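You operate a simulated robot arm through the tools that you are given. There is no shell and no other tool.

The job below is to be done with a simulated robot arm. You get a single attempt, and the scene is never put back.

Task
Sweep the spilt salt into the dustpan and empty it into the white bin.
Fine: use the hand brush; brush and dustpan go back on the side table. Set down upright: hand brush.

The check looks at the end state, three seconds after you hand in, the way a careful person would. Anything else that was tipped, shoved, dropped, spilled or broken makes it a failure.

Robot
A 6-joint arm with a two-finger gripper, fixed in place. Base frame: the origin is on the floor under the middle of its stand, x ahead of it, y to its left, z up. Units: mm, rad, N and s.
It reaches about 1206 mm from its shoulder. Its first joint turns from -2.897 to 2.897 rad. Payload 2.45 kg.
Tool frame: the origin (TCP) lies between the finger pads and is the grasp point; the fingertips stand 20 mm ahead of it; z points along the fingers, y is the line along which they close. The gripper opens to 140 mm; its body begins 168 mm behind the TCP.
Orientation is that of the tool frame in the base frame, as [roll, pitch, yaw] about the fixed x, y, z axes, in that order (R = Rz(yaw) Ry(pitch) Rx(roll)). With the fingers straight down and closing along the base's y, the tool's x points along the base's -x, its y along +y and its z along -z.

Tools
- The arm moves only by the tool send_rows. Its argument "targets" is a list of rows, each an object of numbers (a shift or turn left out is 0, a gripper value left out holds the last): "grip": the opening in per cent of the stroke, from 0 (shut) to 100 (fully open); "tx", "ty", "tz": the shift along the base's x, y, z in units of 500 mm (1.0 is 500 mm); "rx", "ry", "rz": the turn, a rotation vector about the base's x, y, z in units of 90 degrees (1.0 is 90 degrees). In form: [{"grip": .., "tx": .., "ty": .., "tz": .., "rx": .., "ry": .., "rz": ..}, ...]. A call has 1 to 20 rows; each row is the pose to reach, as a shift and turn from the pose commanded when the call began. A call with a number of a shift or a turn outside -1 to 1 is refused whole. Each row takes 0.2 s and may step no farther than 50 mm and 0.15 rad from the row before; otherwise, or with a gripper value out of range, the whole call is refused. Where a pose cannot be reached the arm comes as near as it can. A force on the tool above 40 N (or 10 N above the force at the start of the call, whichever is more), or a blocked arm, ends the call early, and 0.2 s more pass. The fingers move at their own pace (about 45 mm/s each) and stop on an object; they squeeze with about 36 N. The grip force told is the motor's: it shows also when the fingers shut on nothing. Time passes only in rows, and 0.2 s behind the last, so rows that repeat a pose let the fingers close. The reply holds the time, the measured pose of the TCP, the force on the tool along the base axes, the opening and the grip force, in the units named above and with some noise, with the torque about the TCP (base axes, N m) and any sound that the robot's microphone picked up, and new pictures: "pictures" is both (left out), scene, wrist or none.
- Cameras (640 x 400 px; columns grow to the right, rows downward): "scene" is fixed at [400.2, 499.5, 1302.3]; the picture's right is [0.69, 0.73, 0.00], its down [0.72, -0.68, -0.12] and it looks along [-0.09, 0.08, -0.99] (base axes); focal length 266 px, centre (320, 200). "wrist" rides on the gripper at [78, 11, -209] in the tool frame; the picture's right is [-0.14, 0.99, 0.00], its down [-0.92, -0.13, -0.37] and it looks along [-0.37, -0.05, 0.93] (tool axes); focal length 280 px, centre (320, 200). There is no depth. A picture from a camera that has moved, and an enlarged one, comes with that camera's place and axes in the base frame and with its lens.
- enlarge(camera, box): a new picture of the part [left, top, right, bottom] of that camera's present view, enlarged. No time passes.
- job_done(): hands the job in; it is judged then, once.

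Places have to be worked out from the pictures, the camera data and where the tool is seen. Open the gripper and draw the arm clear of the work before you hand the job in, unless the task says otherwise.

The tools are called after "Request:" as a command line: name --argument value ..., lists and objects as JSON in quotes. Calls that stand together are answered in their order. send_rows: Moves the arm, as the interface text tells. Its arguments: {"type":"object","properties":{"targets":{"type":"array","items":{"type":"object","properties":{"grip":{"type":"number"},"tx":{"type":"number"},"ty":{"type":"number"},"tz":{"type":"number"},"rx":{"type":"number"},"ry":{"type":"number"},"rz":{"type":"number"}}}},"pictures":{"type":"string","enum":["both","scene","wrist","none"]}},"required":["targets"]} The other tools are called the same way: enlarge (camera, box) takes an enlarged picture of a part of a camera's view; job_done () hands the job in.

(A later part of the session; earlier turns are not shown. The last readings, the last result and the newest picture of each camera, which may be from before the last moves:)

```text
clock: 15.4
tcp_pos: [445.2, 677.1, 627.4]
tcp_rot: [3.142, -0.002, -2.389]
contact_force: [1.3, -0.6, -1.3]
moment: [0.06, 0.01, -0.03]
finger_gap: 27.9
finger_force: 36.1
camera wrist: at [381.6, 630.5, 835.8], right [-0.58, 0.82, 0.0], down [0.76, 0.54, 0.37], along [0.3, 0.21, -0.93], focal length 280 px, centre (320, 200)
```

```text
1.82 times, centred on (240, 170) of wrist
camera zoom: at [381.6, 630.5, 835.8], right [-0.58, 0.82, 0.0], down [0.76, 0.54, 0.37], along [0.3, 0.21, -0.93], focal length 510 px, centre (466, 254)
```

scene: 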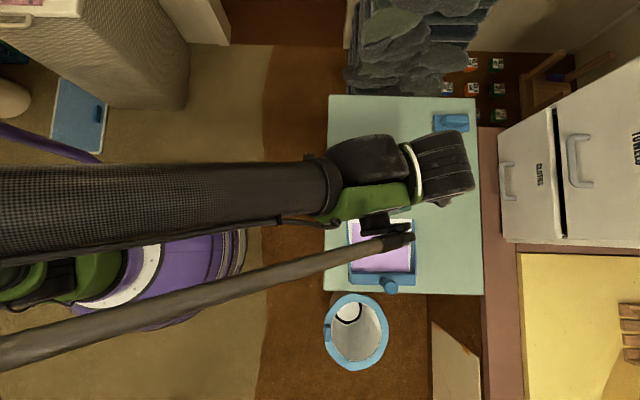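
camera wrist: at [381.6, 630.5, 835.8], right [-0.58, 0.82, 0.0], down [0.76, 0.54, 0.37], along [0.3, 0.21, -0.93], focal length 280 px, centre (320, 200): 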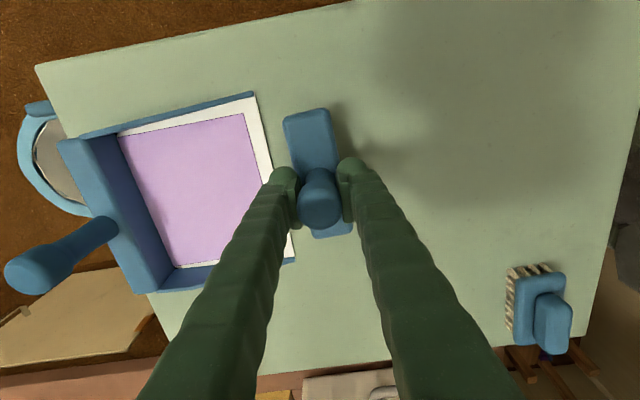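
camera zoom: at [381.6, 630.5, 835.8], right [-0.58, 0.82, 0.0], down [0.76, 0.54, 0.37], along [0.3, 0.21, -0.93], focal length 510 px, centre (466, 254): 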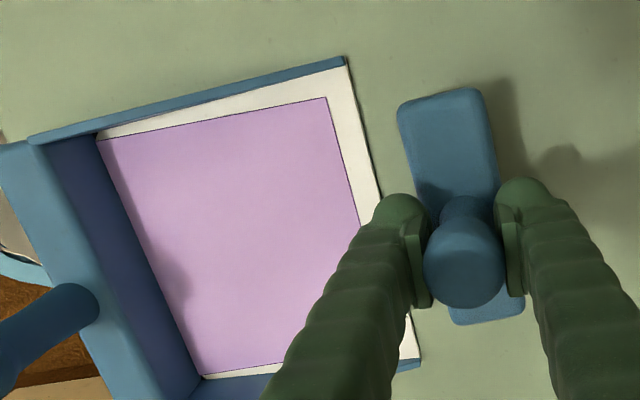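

The salt is now in the pan as a lilac layer on its floor, and the table where it lay looks clear. Next I lift the brush and carry it back close to where it stood.

Request:
send_rows --targets '[{"tz": 0.03}, {"tz": 0.06}, {"tx": -0.059, "ty": 0.048, "tz": 0.06}, {"tx": -0.118, "ty": 0.095, "tz": 0.06}, {"tx": -0.177, "ty": 0.143, "tz": 0.06}, {"tx": -0.236, "ty": 0.191, "tz": 0.06}, {"tx": -0.296, "ty": 0.239, "tz": 0.06}, {"tx": -0.355, "ty": 0.286, "tz": 0.06}, {"tx": -0.414, "ty": 0.334, "tz": 0.06}, {"tx": -0.414, "ty": 0.334, "tz": 0.06}]'

Request:
enlarge --camera "wrist" --box '[0, 0, 400, 300]'

Request:
enlarge --camera "scene" --box '[310, 80, 500, 310]'

```text
clock: 17.6
tcp_pos: [239.1, 844.1, 657.4]
tcp_rot: [-3.14, 0.0, -2.388]
contact_force: [-0.7, -0.1, -0.4]
moment: [0.0, -0.02, 0.01]
finger_gap: 27.6
finger_force: 36.1
camera wrist: at [175.7, 797.4, 865.5], right [-0.58, 0.82, 0.0], down [0.76, 0.54, 0.37], along [0.3, 0.21, -0.93], focal length 280 px, centre (320, 200)
```

scene: 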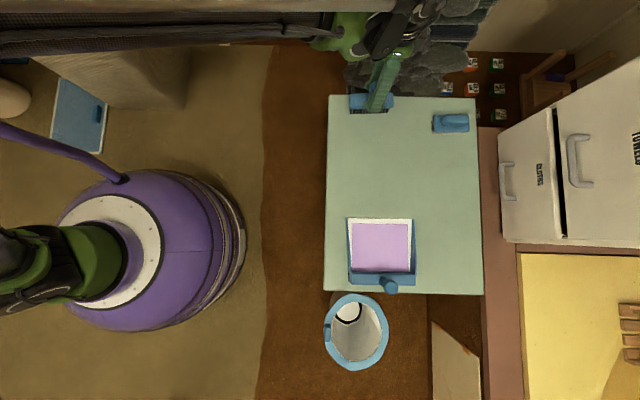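
wrist: 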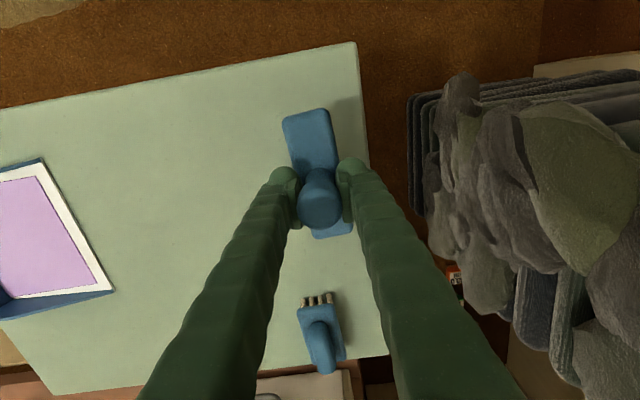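

```text
1.33 times, centred on (200, 150) of wrist
camera zoom: at [175.7, 797.4, 865.5], right [-0.58, 0.82, 0.0], down [0.76, 0.54, 0.37], along [0.3, 0.21, -0.93], focal length 374 px, centre (480, 267)
```

zoom: 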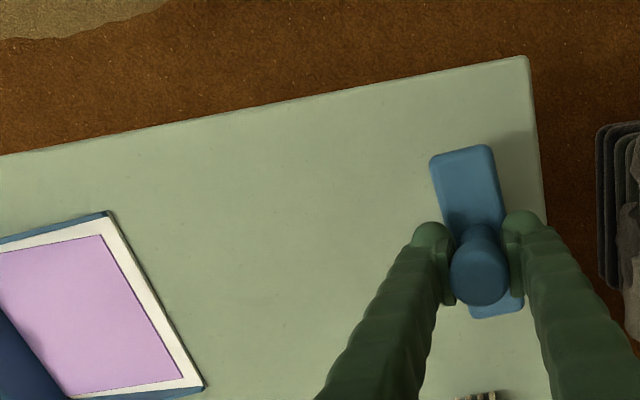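

```text
1.74 times, centred on (405, 195) of scene
camera zoom: at [400.2, 499.5, 1302.3], right [0.69, 0.73, 0.0], down [0.72, -0.68, -0.12], along [-0.09, 0.08, -0.99], focal length 464 px, centre (172, 209)
```

zoom: 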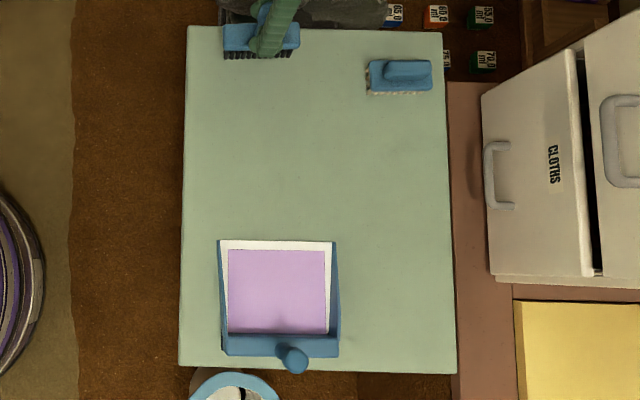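

The table is clean and all the salt is in the pan. I'll lower the brush upright near its original spot, about 20 mm further in from the edge for safety.

Request:
send_rows --targets '[{"tx": 0.0144, "ty": -0.014, "tz": -0.02}, {"tx": 0.0144, "ty": -0.014, "tz": -0.045}, {"tx": 0.0144, "ty": -0.014, "tz": -0.055}, {"tx": 0.0144, "ty": -0.014, "tz": -0.059}, {"tx": 0.0144, "ty": -0.014, "tz": -0.06}, {"tx": 0.0144, "ty": -0.014, "tz": -0.06}]'

Request:
enlarge --camera "scene" --box '[325, 65, 425, 125]'

```text
clock: 19.0
tcp_pos: [247.6, 838.2, 627.8]
tcp_rot: [3.141, 0.0, -2.388]
contact_force: [0.8, 4.7, 6.0]
moment: [-0.09, 0.04, -0.08]
finger_gap: 27.2
finger_force: 35.7
camera wrist: at [184.1, 790.4, 835.2], right [-0.58, 0.82, 0.0], down [0.76, 0.54, 0.37], along [0.3, 0.21, -0.93], focal length 280 px, centre (320, 200)
```

scene: 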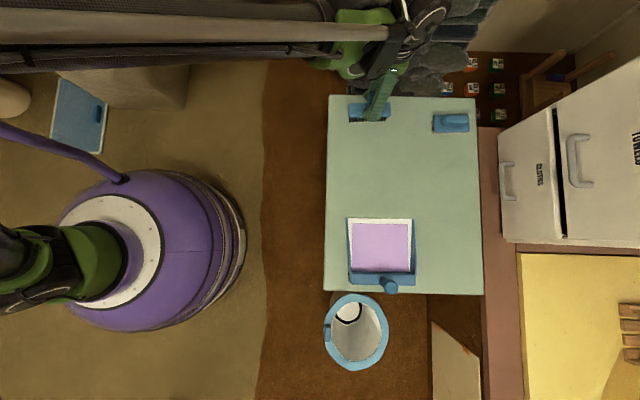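
wrist: 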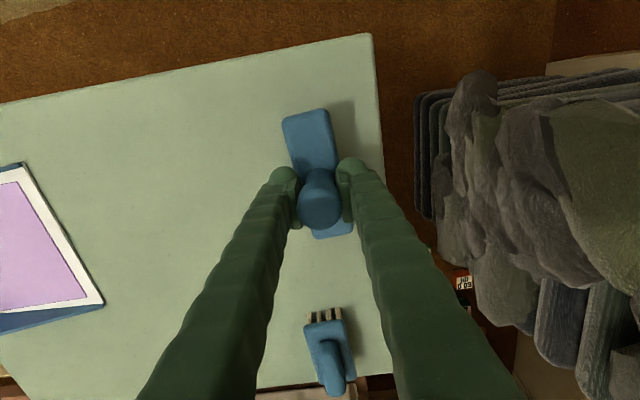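

```text
6.40 times, centred on (375, 95) of scene
camera zoom: at [400.2, 499.5, 1302.3], right [0.69, 0.73, 0.0], down [0.72, -0.68, -0.12], along [-0.09, 0.08, -0.99], focal length 1706 px, centre (-32, 872)
```

zoom: 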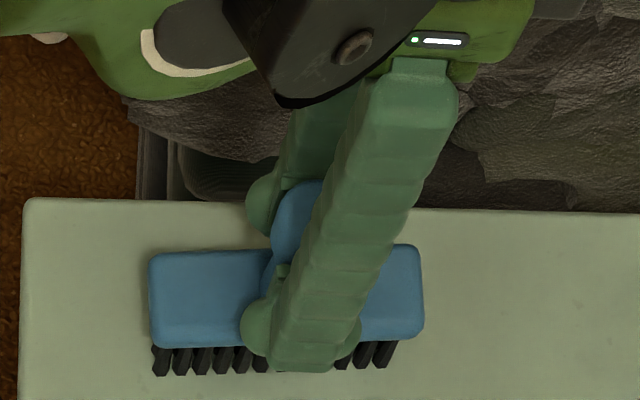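

A contact load of about 6 N shows the brush is standing on the table. I'll open the fingers and rise straight up.

Request:
send_rows --targets '[{"grip": 30}, {"grip": 45}, {"grip": 60}, {"grip": 60}, {"grip": 60}, {"grip": 60, "tz": 0.03}, {"tz": 0.08}, {"tz": 0.14}, {"tz": 0.2}, {"tz": 0.2}]'

Request:
enlarge --camera "scene" --box '[325, 65, 425, 125]'

Request:
enlarge --camera "wrist" --box '[220, 60, 420, 250]'

```text
clock: 21.2
tcp_pos: [247.2, 836.6, 728.9]
tcp_rot: [3.14, 0.0, -2.387]
contact_force: [0.0, -0.5, -0.6]
moment: [0.01, -0.01, -0.01]
finger_gap: 84.0
finger_force: 0.1
camera wrist: at [182.8, 790.0, 936.4], right [-0.58, 0.82, 0.0], down [0.76, 0.54, 0.37], along [0.3, 0.21, -0.93], focal length 280 px, centre (320, 200)
```

scene: 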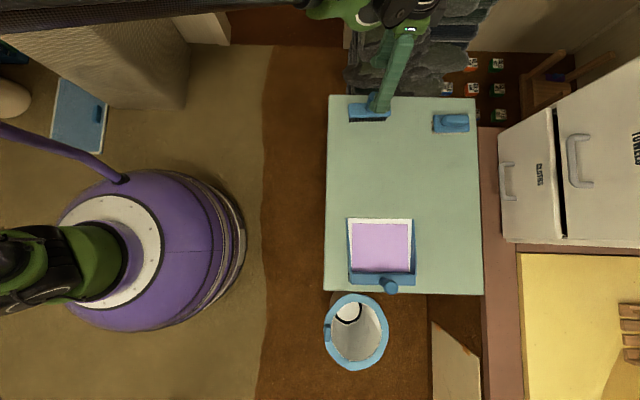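
wrist: 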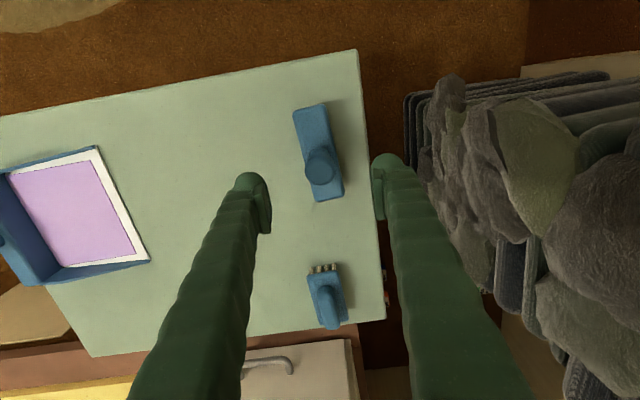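

```text
6.40 times, centred on (375, 95) of scene
camera zoom: at [400.2, 499.5, 1302.3], right [0.69, 0.73, 0.0], down [0.72, -0.68, -0.12], along [-0.09, 0.08, -0.99], focal length 1706 px, centre (-32, 872)
```

zoom: 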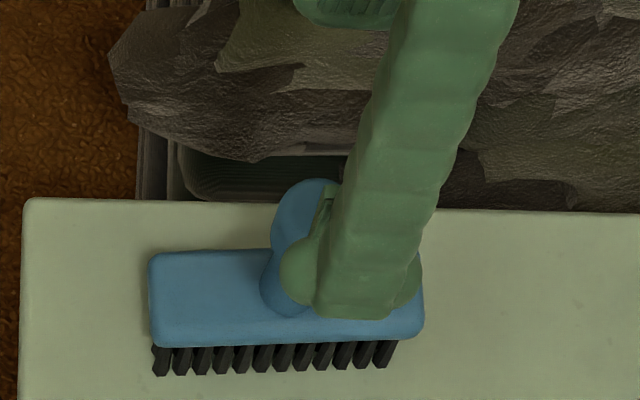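

```text
2.11 times, centred on (320, 155) of wrist
camera zoom: at [182.8, 790.0, 936.4], right [-0.58, 0.82, 0.0], down [0.76, 0.54, 0.37], along [0.3, 0.21, -0.93], focal length 590 px, centre (320, 295)
```

zoom: 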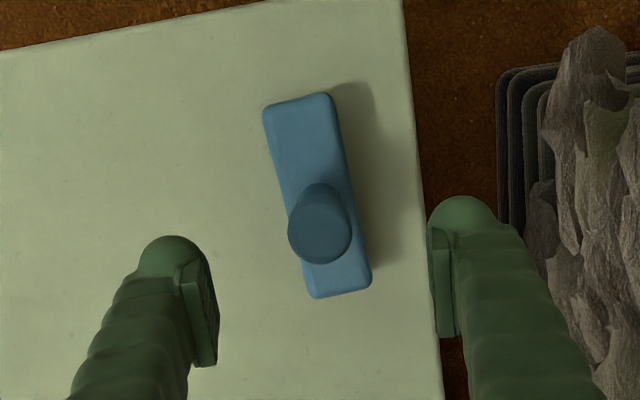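

The hand brush is standing upright on its own. Now I'll move to above the dustpan handle, staying high, to locate it precisely.

Request:
send_rows --targets '[{"tx": 0.02, "ty": -0.017, "tz": 0.04}, {"tx": 0.07, "ty": -0.059, "tz": 0.082}, {"tx": 0.13, "ty": -0.11, "tz": 0.082}, {"tx": 0.19, "ty": -0.161, "tz": 0.082}, {"tx": 0.255, "ty": -0.216, "tz": 0.082}, {"tx": 0.32, "ty": -0.271, "tz": 0.082}, {"tx": 0.385, "ty": -0.326, "tz": 0.082}, {"tx": 0.45, "ty": -0.381, "tz": 0.082}, {"tx": 0.515, "ty": -0.436, "tz": 0.082}, {"tx": 0.58, "ty": -0.491, "tz": 0.082}, {"tx": 0.645, "ty": -0.546, "tz": 0.082}, {"tx": 0.706, "ty": -0.598, "tz": 0.082}, {"tx": 0.706, "ty": -0.598, "tz": 0.082}]'

Request:
enlarge --camera "wrist" --box '[200, 60, 440, 260]'

```text
clock: 24.0
tcp_pos: [598.1, 536.4, 769.1]
tcp_rot: [3.141, 0.001, -2.388]
contact_force: [-1.1, 0.7, -0.3]
moment: [-0.03, -0.02, 0.01]
finger_gap: 84.0
finger_force: 0.1
camera wrist: at [534.1, 490.3, 978.4], right [-0.58, 0.82, 0.0], down [0.76, 0.54, 0.37], along [0.3, 0.21, -0.93], focal length 280 px, centre (320, 200)
```

scene: 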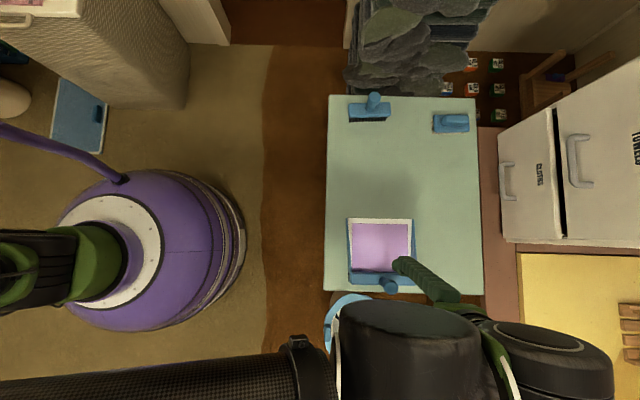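
wrist: 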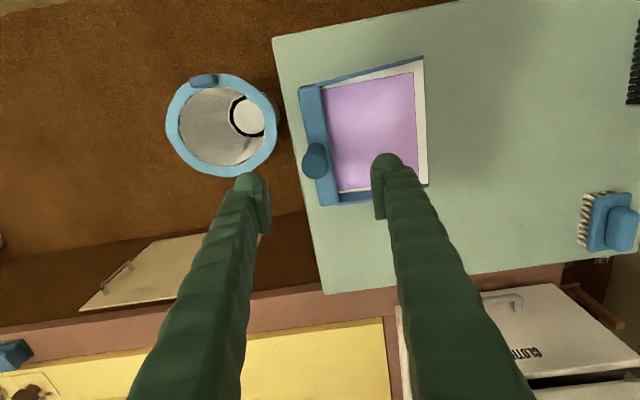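

```text
2.00 times, centred on (320, 160) of wrist
camera zoom: at [534.1, 490.3, 978.4], right [-0.58, 0.82, 0.0], down [0.76, 0.54, 0.37], along [0.3, 0.21, -0.93], focal length 561 px, centre (320, 280)
```

zoom: 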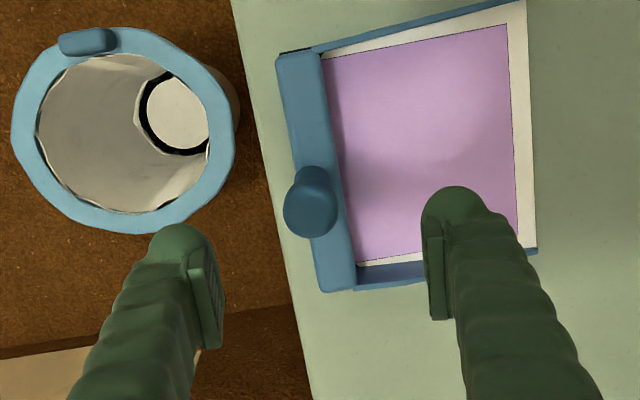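

The pan handle axis is at about (605.5, 532.5) with its tip near z≈660. I'll centre on it and descend in two stages, first to z≈690 to check the alignment.

Request:
send_rows --targets '[{"tx": 0.014, "ty": -0.007, "tz": -0.05}, {"tx": 0.014, "ty": -0.007, "tz": -0.1}, {"tx": 0.014, "ty": -0.007, "tz": -0.15}, {"tx": 0.014, "ty": -0.007, "tz": -0.158}, {"tx": 0.014, "ty": -0.007, "tz": -0.158}]'

Request:
enlarge --camera "wrist" --box '[200, 60, 440, 260]'

```text
clock: 25.2
tcp_pos: [605.4, 535.4, 692.3]
tcp_rot: [-3.141, -0.001, -2.388]
contact_force: [0.9, -0.7, 0.5]
moment: [0.0, -0.01, 0.02]
finger_gap: 84.0
finger_force: 0.0
camera wrist: at [542.4, 488.0, 899.5], right [-0.58, 0.82, 0.0], down [0.76, 0.54, 0.37], along [0.3, 0.21, -0.93], focal length 280 px, centre (320, 200)
```

scene: 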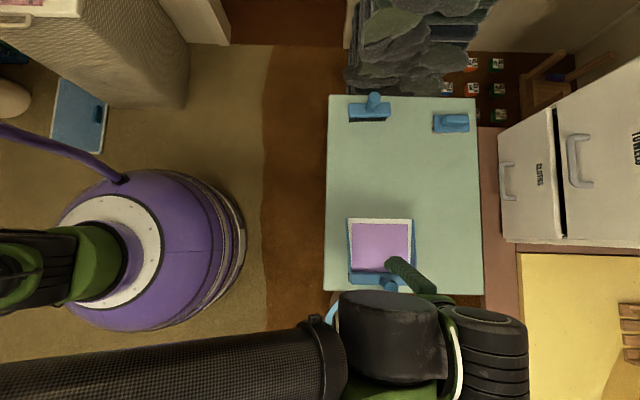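
wrist: 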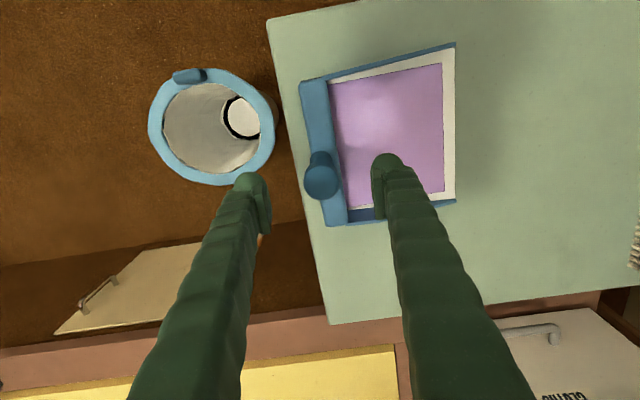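

```text
2.00 times, centred on (320, 160) of wrist
camera zoom: at [542.4, 488.0, 899.5], right [-0.58, 0.82, 0.0], down [0.76, 0.54, 0.37], along [0.3, 0.21, -0.93], focal length 561 px, centre (320, 280)
```

zoom: 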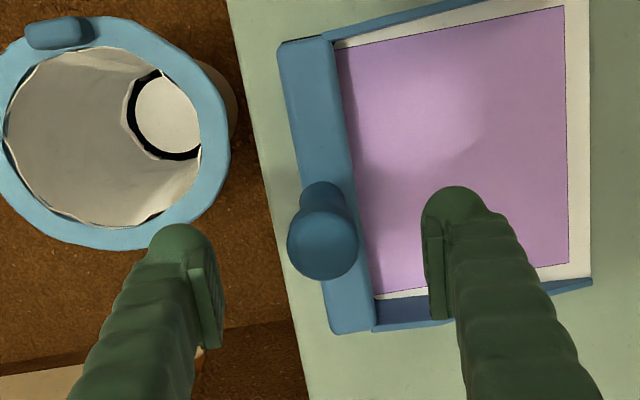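

The handle is centred between the fingers to within about 2 mm. I'll descend to z≈640 and close on the knob.

Request:
send_rows --targets '[{"tz": -0.03}, {"tz": -0.06}, {"tz": -0.09}, {"tz": -0.104}, {"tz": -0.104}, {"grip": 30, "tz": -0.104}, {"grip": 15, "tz": -0.104}, {"grip": 0, "tz": -0.104}, {"grip": 0, "tz": -0.104}, {"grip": 0, "tz": -0.104}, {"grip": 0, "tz": -0.104}]'

Request:
enlarge --camera "wrist" --box '[200, 60, 440, 260]'

Request:
enlarge --camera "scene" --box '[320, 200, 480, 310]'

```text
clock: 27.6
tcp_pos: [606.2, 534.4, 637.9]
tcp_rot: [3.141, 0.0, -2.386]
contact_force: [-1.0, 0.7, -0.1]
moment: [0.05, -0.06, 0.07]
finger_gap: 27.8
finger_force: 36.3
camera wrist: at [542.9, 487.5, 846.5], right [-0.58, 0.82, 0.0], down [0.76, 0.54, 0.37], along [0.3, 0.21, -0.93], focal length 280 px, centre (320, 200)
```

scene: 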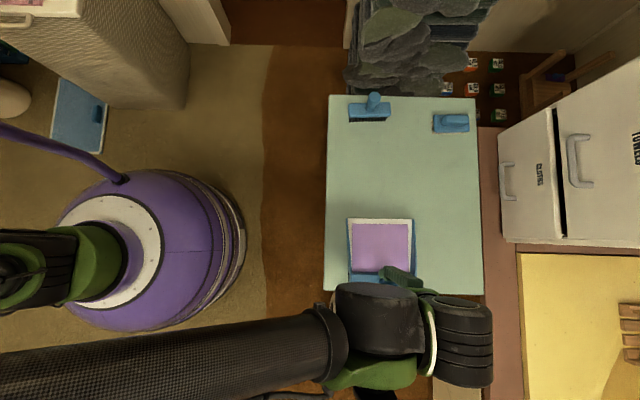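
wrist: 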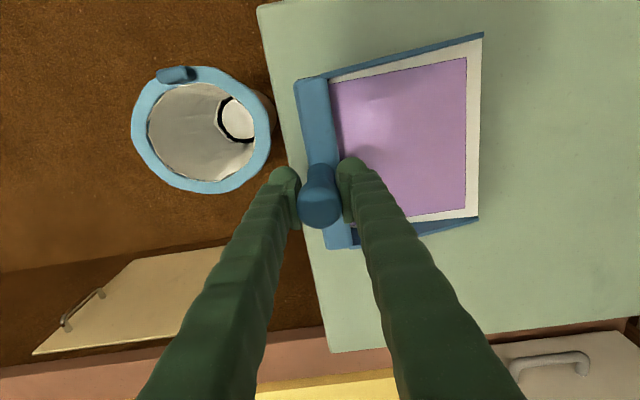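

```text
2.00 times, centred on (320, 160) of wrist
camera zoom: at [542.9, 487.5, 846.5], right [-0.58, 0.82, 0.0], down [0.76, 0.54, 0.37], along [0.3, 0.21, -0.93], focal length 561 px, centre (320, 280)
```

zoom: 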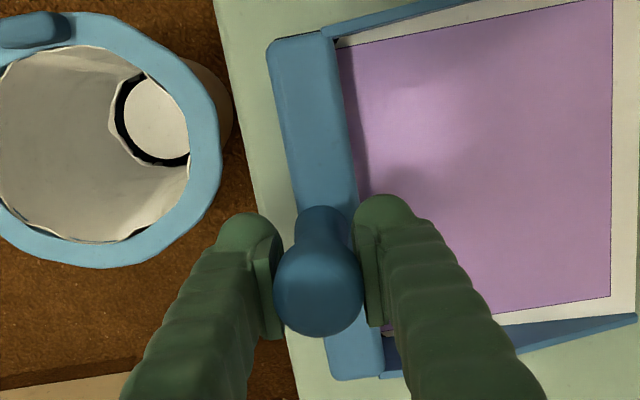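

```text
3.64 times, centred on (400, 255) of scene
camera zoom: at [400.2, 499.5, 1302.3], right [0.69, 0.73, 0.0], down [0.72, -0.68, -0.12], along [-0.09, 0.08, -0.99], focal length 969 px, centre (29, 0)
```

zoom: 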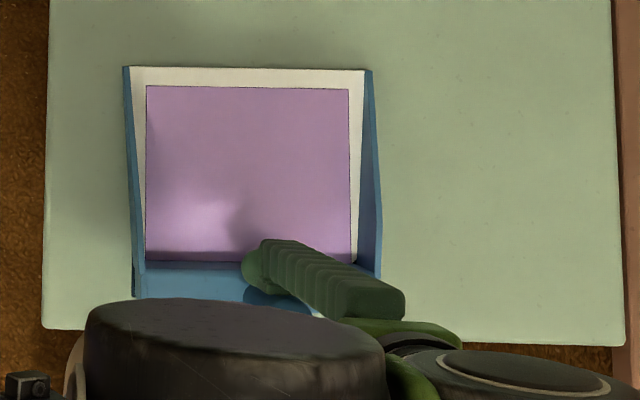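

The pan handle is gripped, again with a 27.8 mm gap at 36 N. I'll lift gently 30 mm and check that the pan stays level with the salt in it.

Request:
send_rows --targets '[{"grip": 0, "tz": 0.01}, {"tz": 0.02}, {"tz": 0.035}, {"tz": 0.05}, {"tz": 0.06}, {"tz": 0.06}]'

Request:
enlarge --camera "wrist" --box '[200, 10, 500, 260]'

Request:
enlarge --camera "scene" --box '[320, 200, 480, 310]'

```text
clock: 29.0
tcp_pos: [606.1, 534.8, 668.4]
tcp_rot: [-3.141, 0.001, -2.387]
contact_force: [-0.4, 0.8, -2.0]
moment: [-0.02, -0.07, -0.03]
finger_gap: 27.6
finger_force: 35.6
camera wrist: at [543.0, 488.1, 876.6], right [-0.58, 0.82, 0.0], down [0.76, 0.54, 0.37], along [0.3, 0.21, -0.93], focal length 280 px, centre (320, 200)
```

scene: 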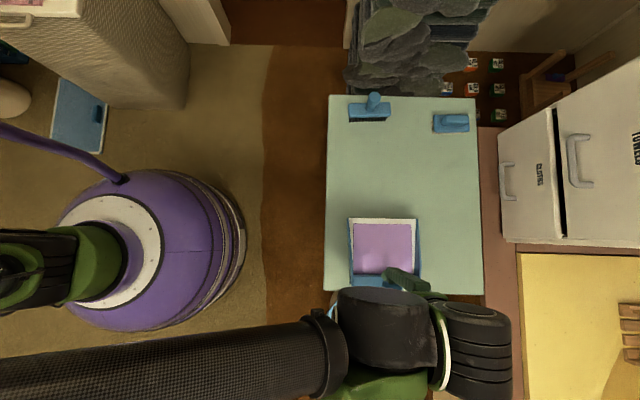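
wrist: 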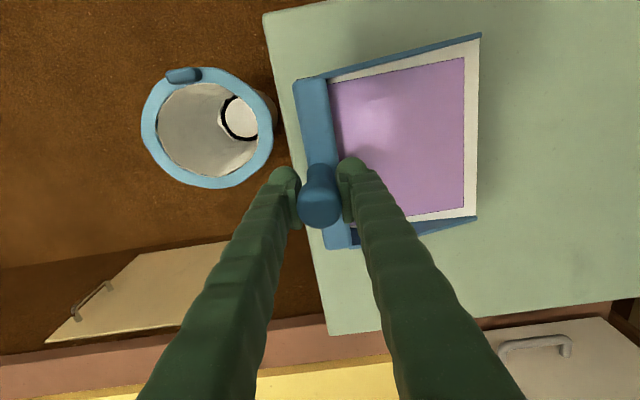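

```text
1.60 times, centred on (350, 135) of wrist
camera zoom: at [543.0, 488.1, 876.6], right [-0.58, 0.82, 0.0], down [0.76, 0.54, 0.37], along [0.3, 0.21, -0.93], focal length 449 px, centre (272, 304)
```

zoom: 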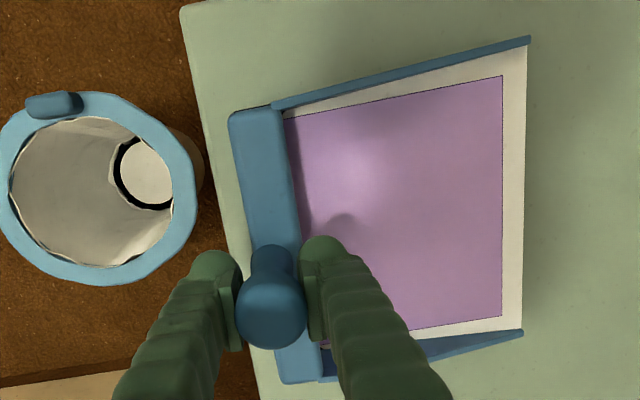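

```text
3.64 times, centred on (400, 255) of scene
camera zoom: at [400.2, 499.5, 1302.3], right [0.69, 0.73, 0.0], down [0.72, -0.68, -0.12], along [-0.09, 0.08, -0.99], focal length 969 px, centre (29, 0)
```

zoom: 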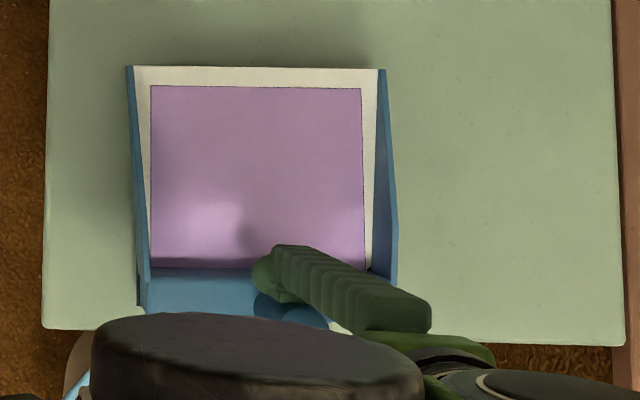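

The pan is lifted level with the salt in it, weighing about 2 N. Its lip centre is about 167 mm ahead of the grasp point, so I'll raise it 20 mm more and carry it level and slowly until the lip is over the bin centre at about (734, 352).

Request:
send_rows --targets '[{"tz": 0.02}, {"tz": 0.04}, {"tx": 0.0165, "ty": -0.02, "tz": 0.04}, {"tx": 0.05, "ty": -0.06, "tz": 0.04}, {"tx": 0.083, "ty": -0.1, "tz": 0.04}, {"tx": 0.116, "ty": -0.14, "tz": 0.04}, {"tx": 0.15, "ty": -0.18, "tz": 0.04}, {"tx": 0.183, "ty": -0.22, "tz": 0.04}, {"tx": 0.216, "ty": -0.26, "tz": 0.04}, {"tx": 0.25, "ty": -0.3, "tz": 0.04}, {"tx": 0.283, "ty": -0.34, "tz": 0.04}, {"tx": 0.316, "ty": -0.38, "tz": 0.04}, {"tx": 0.35, "ty": -0.42, "tz": 0.04}, {"tx": 0.383, "ty": -0.46, "tz": 0.04}, {"tx": 0.416, "ty": -0.5, "tz": 0.04}, {"tx": 0.45, "ty": -0.54, "tz": 0.04}, {"tx": 0.483, "ty": -0.58, "tz": 0.04}, {"tx": 0.496, "ty": -0.597, "tz": 0.04}, {"tx": 0.496, "ty": -0.597, "tz": 0.04}]'

Request:
enlarge --camera "wrist" --box '[200, 0, 600, 300]'

```text
clock: 33.0
tcp_pos: [853.3, 236.3, 688.3]
tcp_rot: [-3.141, 0.0, -2.388]
contact_force: [-0.1, 0.5, -2.9]
moment: [-0.02, -0.03, 0.02]
finger_gap: 27.5
finger_force: 35.8
camera wrist: at [790.2, 189.7, 895.8], right [-0.58, 0.82, 0.0], down [0.76, 0.54, 0.37], along [0.3, 0.21, -0.93], focal length 280 px, centre (320, 200)
```

scene: 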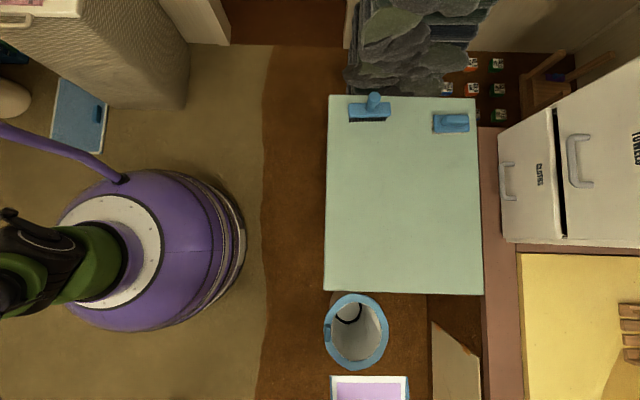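
wrist: 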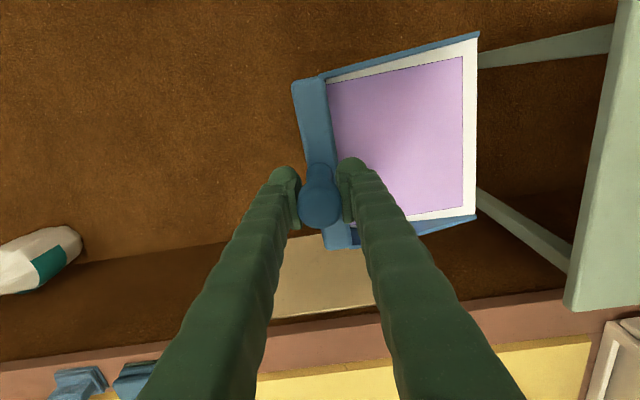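

```text
1.33 times, centred on (400, 150) of wrist
camera zoom: at [790.2, 189.7, 895.8], right [-0.58, 0.82, 0.0], down [0.76, 0.54, 0.37], along [0.3, 0.21, -0.93], focal length 374 px, centre (213, 267)
```

zoom: 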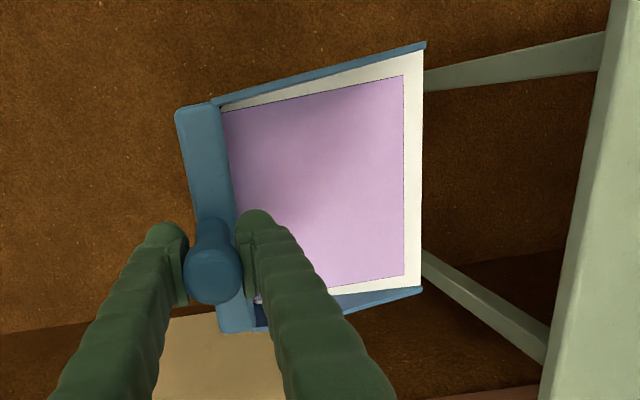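

The lip is over the bin, with the pan hiding the bin below. I'll lower the level pan until its lip is about 110 mm above the rim, then tilt it with the lip held over the bin centre.

Request:
send_rows --targets '[{"tz": -0.03}, {"tz": -0.08}, {"tz": -0.13}, {"tz": -0.18}, {"tz": -0.23}, {"tz": -0.28}, {"tz": -0.32}, {"tz": -0.336}, {"tz": -0.336}]'

Request:
enlarge --camera "scene" --box '[300, 270, 460, 400]'

```text
clock: 35.0
tcp_pos: [855.0, 236.5, 519.1]
tcp_rot: [3.141, -0.001, -2.387]
contact_force: [-0.5, 0.5, -0.9]
moment: [-0.02, -0.04, 0.0]
finger_gap: 27.6
finger_force: 36.0
camera wrist: at [791.2, 189.1, 727.8], right [-0.58, 0.82, 0.0], down [0.76, 0.54, 0.37], along [0.3, 0.21, -0.93], focal length 280 px, centre (320, 200)
```

scene: 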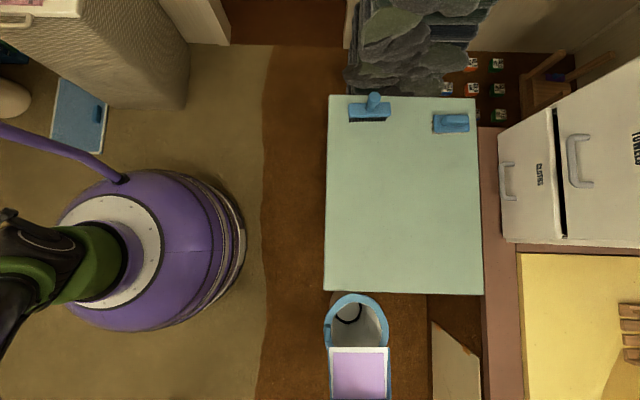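
wrist: 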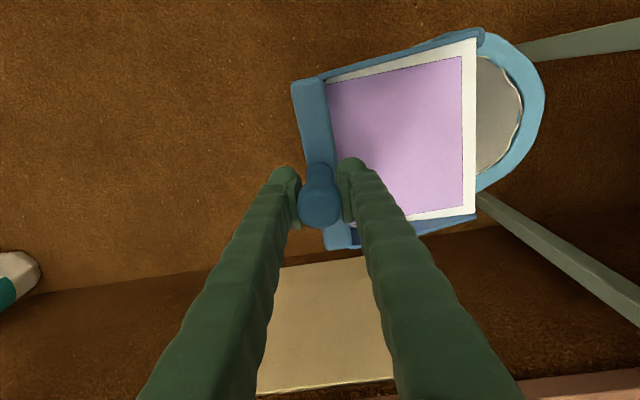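

```text
3.08 times, centred on (380, 335) of scene
camera zoom: at [400.2, 499.5, 1302.3], right [0.69, 0.73, 0.0], down [0.72, -0.68, -0.12], along [-0.09, 0.08, -0.99], focal length 820 px, centre (135, -215)
```

zoom: 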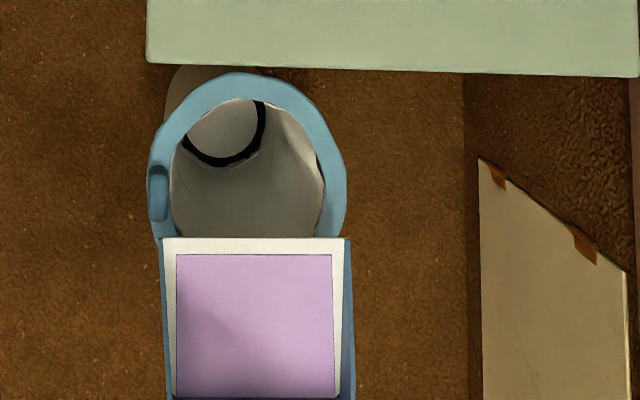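

From the scene and wrist views together, the bin rim is at z≈340 and the lip sits about 20 mm past the bin centre on the far side. I'll correct that 20 mm while tilting to 40°, holding the lip over the bin.

Request:
send_rows --targets '[{"tx": -0.0239, "ty": 0.0233, "tz": 0.0228, "rx": -0.031, "ry": -0.0319}, {"tx": -0.0488, "ty": 0.0474, "tz": 0.0448, "rx": -0.062, "ry": -0.0637}, {"tx": -0.0608, "ty": 0.059, "tz": 0.0656, "rx": -0.0929, "ry": -0.0956}, {"tx": -0.0734, "ty": 0.0714, "tz": 0.085, "rx": -0.1239, "ry": -0.1275}, {"tx": -0.0872, "ty": 0.0848, "tz": 0.1034, "rx": -0.1549, "ry": -0.1593}, {"tx": -0.1018, "ty": 0.0988, "tz": 0.1202, "rx": -0.1859, "ry": -0.1912}, {"tx": -0.1172, "ty": 0.114, "tz": 0.1358, "rx": -0.2168, "ry": -0.2231}, {"tx": -0.1172, "ty": 0.114, "tz": 0.1358, "rx": -0.2168, "ry": -0.2231}]'

Request:
enlarge --camera "scene" --box '[300, 270, 460, 400]'

Request:
enlarge --camera "wrist" --box '[260, 0, 600, 260]'

```text
clock: 36.8
tcp_pos: [796.2, 292.8, 586.1]
tcp_rot: [-2.653, 0.022, -2.382]
contact_force: [-0.9, -0.4, -0.8]
moment: [-0.02, -0.02, 0.03]
finger_gap: 27.6
finger_force: 36.3
camera wrist: at [663.8, 313.2, 762.9], right [-0.5, 0.74, -0.46], down [0.62, 0.67, 0.41], along [0.61, -0.09, -0.79], focal length 280 px, centre (320, 200)
```

scene: 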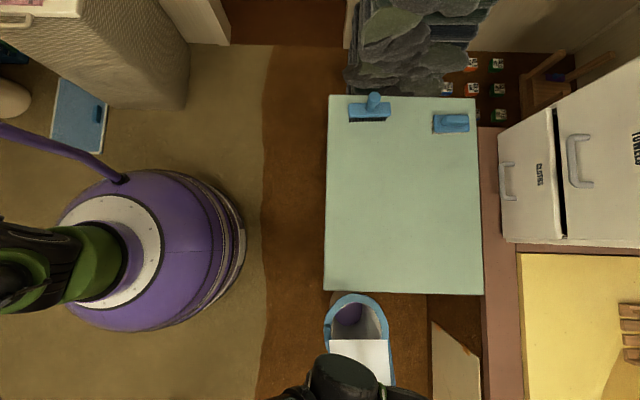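
wrist: 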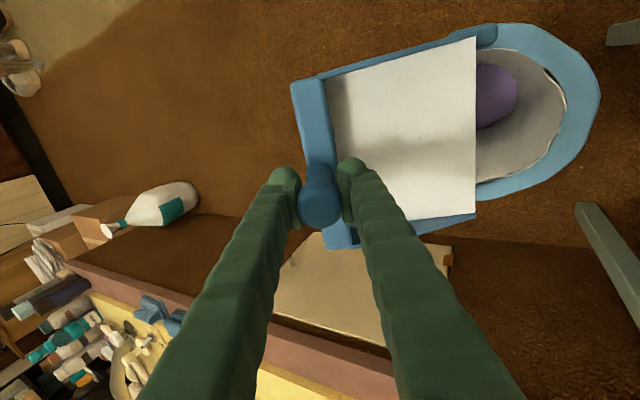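

```text
3.08 times, centred on (380, 335) of scene
camera zoom: at [400.2, 499.5, 1302.3], right [0.69, 0.73, 0.0], down [0.72, -0.68, -0.12], along [-0.09, 0.08, -0.99], focal length 820 px, centre (135, -215)
```

zoom: 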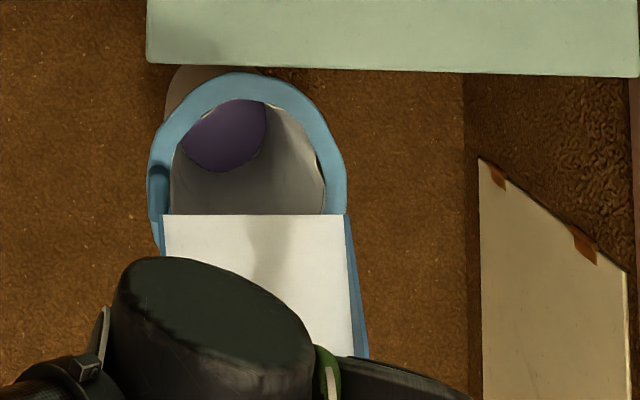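

```text
1.54 times, centred on (430, 130) of wrist
camera zoom: at [663.8, 313.2, 762.9], right [-0.5, 0.74, -0.46], down [0.62, 0.67, 0.41], along [0.61, -0.09, -0.79], focal length 431 px, centre (151, 308)
```

zoom: 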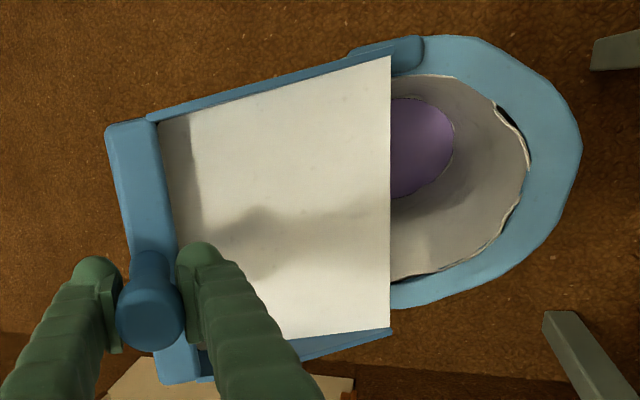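

The salt has gone: the pan floor is clean and white, and the lilac layer now lies at the bottom of the bin. I'll bring the pan back to level while rising, then carry it back over the table to its original spot.

Request:
send_rows --targets '[{"tz": 0.03, "rx": 0.031, "ry": 0.0319}, {"tz": 0.06, "rx": 0.062, "ry": 0.0637}, {"tz": 0.09, "rx": 0.0929, "ry": 0.0956}, {"tz": 0.12, "rx": 0.1239, "ry": 0.1275}, {"tz": 0.15, "rx": 0.1549, "ry": 0.1593}, {"tz": 0.18, "rx": 0.1859, "ry": 0.1912}, {"tz": 0.21, "rx": 0.2168, "ry": 0.2231}, {"tx": -0.02, "ty": 0.025, "tz": 0.21, "rx": 0.2168, "ry": 0.2231}, {"tx": -0.06, "ty": 0.076, "tz": 0.21, "rx": 0.2168, "ry": 0.2231}, {"tx": -0.1, "ty": 0.126, "tz": 0.21, "rx": 0.2168, "ry": 0.2231}, {"tx": -0.14, "ty": 0.177, "tz": 0.21, "rx": 0.2168, "ry": 0.2231}, {"tx": -0.18, "ty": 0.2275, "tz": 0.21, "rx": 0.2168, "ry": 0.2231}, {"tx": -0.22, "ty": 0.278, "tz": 0.21, "rx": 0.2168, "ry": 0.2231}, {"tx": -0.26, "ty": 0.3286, "tz": 0.21, "rx": 0.2168, "ry": 0.2231}, {"tx": -0.3, "ty": 0.379, "tz": 0.21, "rx": 0.2168, "ry": 0.2231}, {"tx": -0.34, "ty": 0.43, "tz": 0.21, "rx": 0.2168, "ry": 0.2231}, {"tx": -0.375, "ty": 0.474, "tz": 0.21, "rx": 0.2168, "ry": 0.2231}, {"tx": -0.3932, "ty": 0.497, "tz": 0.21, "rx": 0.2168, "ry": 0.2231}, {"tx": -0.3932, "ty": 0.497, "tz": 0.21, "rx": 0.2168, "ry": 0.2231}]'

Request:
enlarge --camera "wrist" --box '[100, 0, 540, 280]'

Request:
enlarge --camera "scene" --box '[300, 190, 500, 390]'

```text
clock: 40.8
tcp_pos: [598.1, 540.8, 694.0]
tcp_rot: [-3.141, 0.0, -2.388]
contact_force: [-0.2, 0.0, -0.8]
moment: [-0.02, -0.03, -0.03]
finger_gap: 27.8
finger_force: 36.0
camera wrist: at [535.1, 493.8, 902.2], right [-0.58, 0.82, 0.0], down [0.76, 0.54, 0.37], along [0.3, 0.21, -0.93], focal length 280 px, centre (320, 200)
```

scene: 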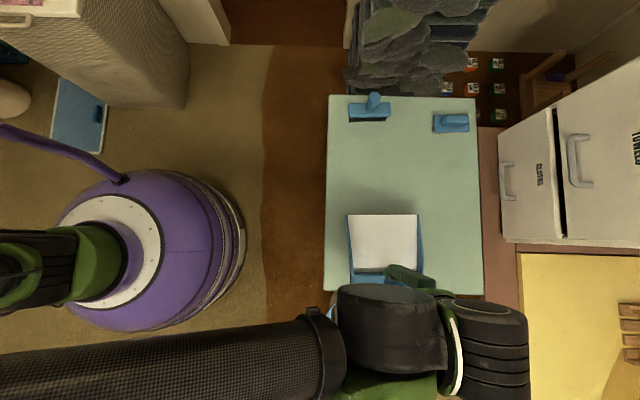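
wrist: 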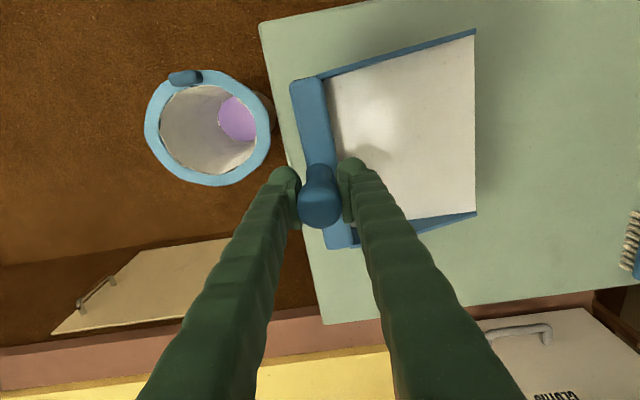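

```text
1.43 times, centred on (320, 140) of wrist
camera zoom: at [535.1, 493.8, 902.2], right [-0.58, 0.82, 0.0], down [0.76, 0.54, 0.37], along [0.3, 0.21, -0.93], focal length 401 px, centre (320, 286)
```

zoom: 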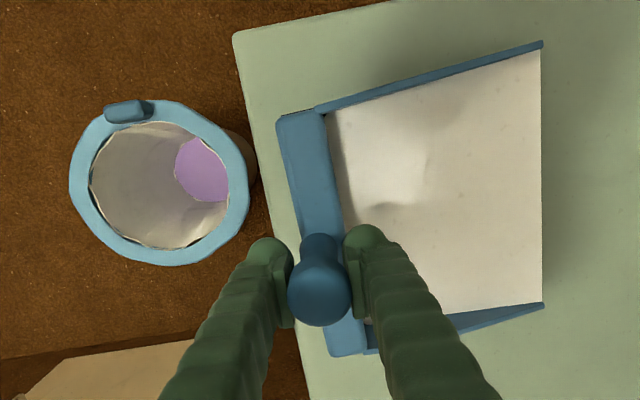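

```text
2.00 times, centred on (400, 290) of scene
camera zoom: at [400.2, 499.5, 1302.3], right [0.69, 0.73, 0.0], down [0.72, -0.68, -0.12], along [-0.09, 0.08, -0.99], focal length 533 px, centre (160, 20)
```

zoom: 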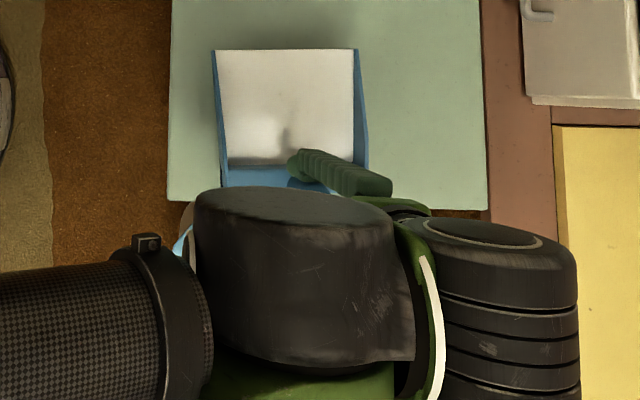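

The pan is empty and level about 55 mm above its spot, and the salt shows as lilac at the bottom of the bin. I'll lower it gently onto the table.

Request:
send_rows --targets '[{"tz": -0.03}, {"tz": -0.06}, {"tz": -0.085}, {"tz": -0.098}, {"tz": -0.104}, {"tz": -0.107}, {"tz": -0.109}, {"tz": -0.109}]' --pictures "scene"

```text
clock: 42.6
tcp_pos: [599.9, 541.7, 638.7]
tcp_rot: [3.141, 0.0, -2.389]
contact_force: [-0.1, 0.0, -1.5]
moment: [0.01, 0.05, -0.02]
finger_gap: 27.6
finger_force: 35.9
```

scene: 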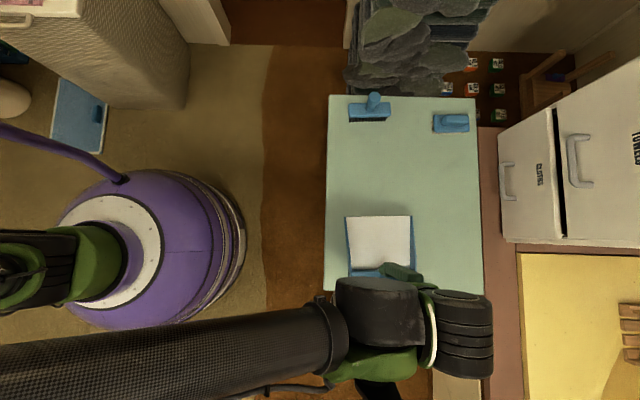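

The load still reads about −1.5 N, so the pan isn't quite resting. I'll lower another 0.5 mm and then up to 0.6 mm more.

Request:
send_rows --targets '[{"tz": -0.001}, {"tz": -0.0016}, {"tz": -0.0022}, {"tz": -0.0022}]' --pictures "none"

```text
clock: 43.6
tcp_pos: [599.5, 541.8, 638.1]
tcp_rot: [-3.141, 0.002, -2.388]
contact_force: [14.6, 2.1, 26.9]
moment: [-0.09, 0.29, -0.09]
finger_gap: 27.5
finger_force: 36.1
```

That's firm contact at about 27 N. I'll back off half a millimetre to relieve it before releasing.

Request:
send_rows --targets '[{"tz": 0.0008}, {"tz": 0.001}, {"tz": 0.001}]' --pictures "none"

```text
clock: 44.4
tcp_pos: [600.3, 539.9, 638.7]
tcp_rot: [-3.141, 0.002, -2.388]
contact_force: [16.7, 0.6, 22.4]
moment: [-0.06, 0.4, -0.1]
finger_gap: 27.7
finger_force: 36.1
```

There's still about 22 N vertical and 17 N sideways. I'll ease up a bit more so that releasing won't flick the pan.

Request:
send_rows --targets '[{"tz": 0.0006}, {"tz": 0.0012}, {"tz": 0.0012}]' --pictures "both"

Request:
enlarge --camera "wrist" --box '[100, 0, 540, 280]'

```text
clock: 45.2
tcp_pos: [598.4, 541.0, 637.8]
tcp_rot: [3.138, 0.002, -2.385]
contact_force: [-0.2, -0.2, -0.7]
moment: [-0.07, 0.2, 0.14]
finger_gap: 27.5
finger_force: 35.5
camera wrist: at [535.1, 494.7, 846.4], right [-0.58, 0.82, 0.0], down [0.76, 0.54, 0.37], along [0.3, 0.21, -0.93], focal length 280 px, centre (320, 200)
```

scene: 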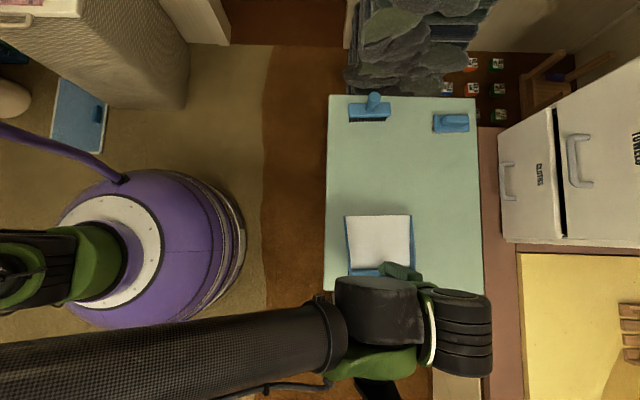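
wrist: 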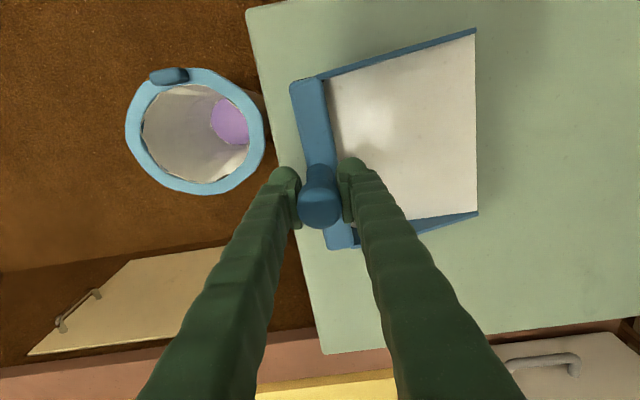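

```text
1.43 times, centred on (320, 140) of wrist
camera zoom: at [535.1, 494.7, 846.4], right [-0.58, 0.82, 0.0], down [0.76, 0.54, 0.37], along [0.3, 0.21, -0.93], focal length 401 px, centre (320, 286)
```

zoom: 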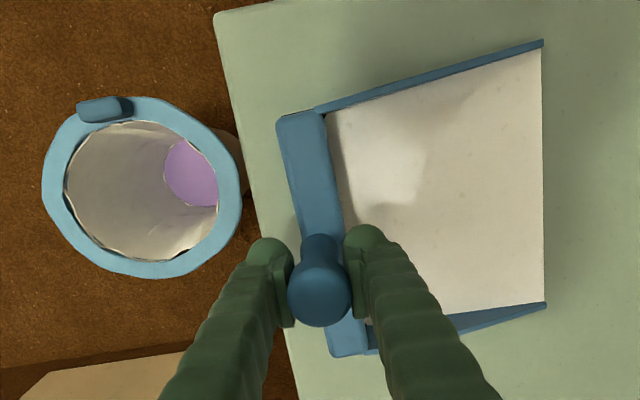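

The load is gone and the pan is resting on the table. I'll open the fingers and rise straight up.

Request:
send_rows --targets '[{"grip": 24}, {"grip": 30}, {"grip": 45}, {"grip": 60}, {"grip": 60}, {"grip": 60, "tz": 0.03}, {"tz": 0.08}, {"tz": 0.14}, {"tz": 0.2}, {"tz": 0.26}, {"tz": 0.26}]'

Request:
enlarge --camera "wrist" --box '[100, 0, 540, 280]'

```text
clock: 47.6
tcp_pos: [596.0, 539.5, 766.6]
tcp_rot: [-3.141, 0.0, -2.386]
contact_force: [0.1, 0.0, -1.1]
moment: [0.01, -0.04, 0.01]
finger_gap: 84.2
finger_force: 0.1
camera wrist: at [532.8, 491.9, 975.3], right [-0.58, 0.82, 0.0], down [0.76, 0.54, 0.37], along [0.3, 0.21, -0.93], focal length 280 px, centre (320, 200)
```

scene: 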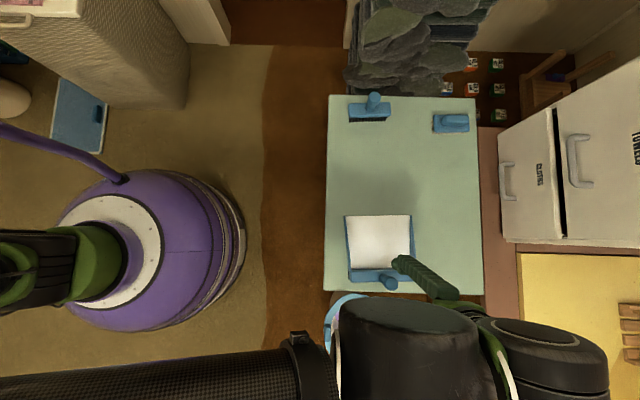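
wrist: 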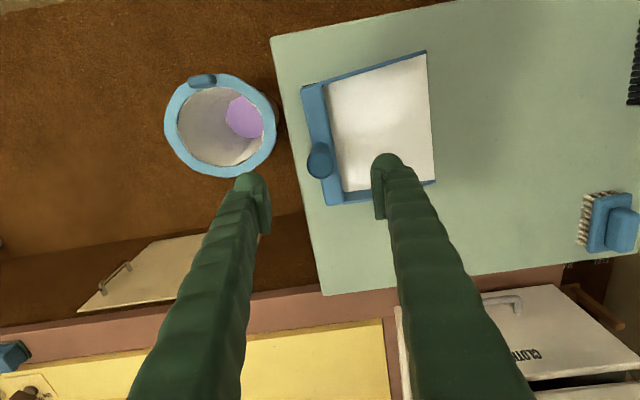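

```text
1.43 times, centred on (320, 140) of wrist
camera zoom: at [532.8, 491.9, 975.3], right [-0.58, 0.82, 0.0], down [0.76, 0.54, 0.37], along [0.3, 0.21, -0.93], focal length 401 px, centre (320, 286)
```

zoom: 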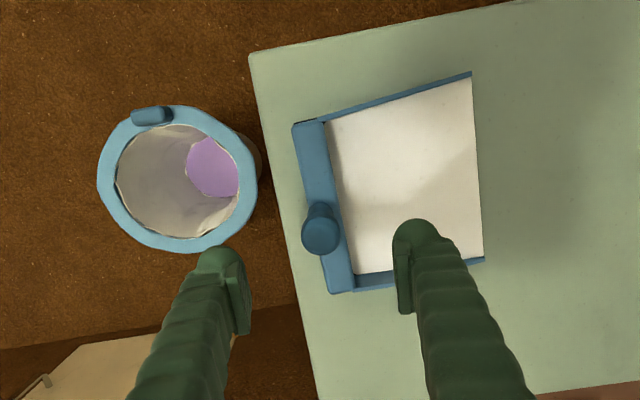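

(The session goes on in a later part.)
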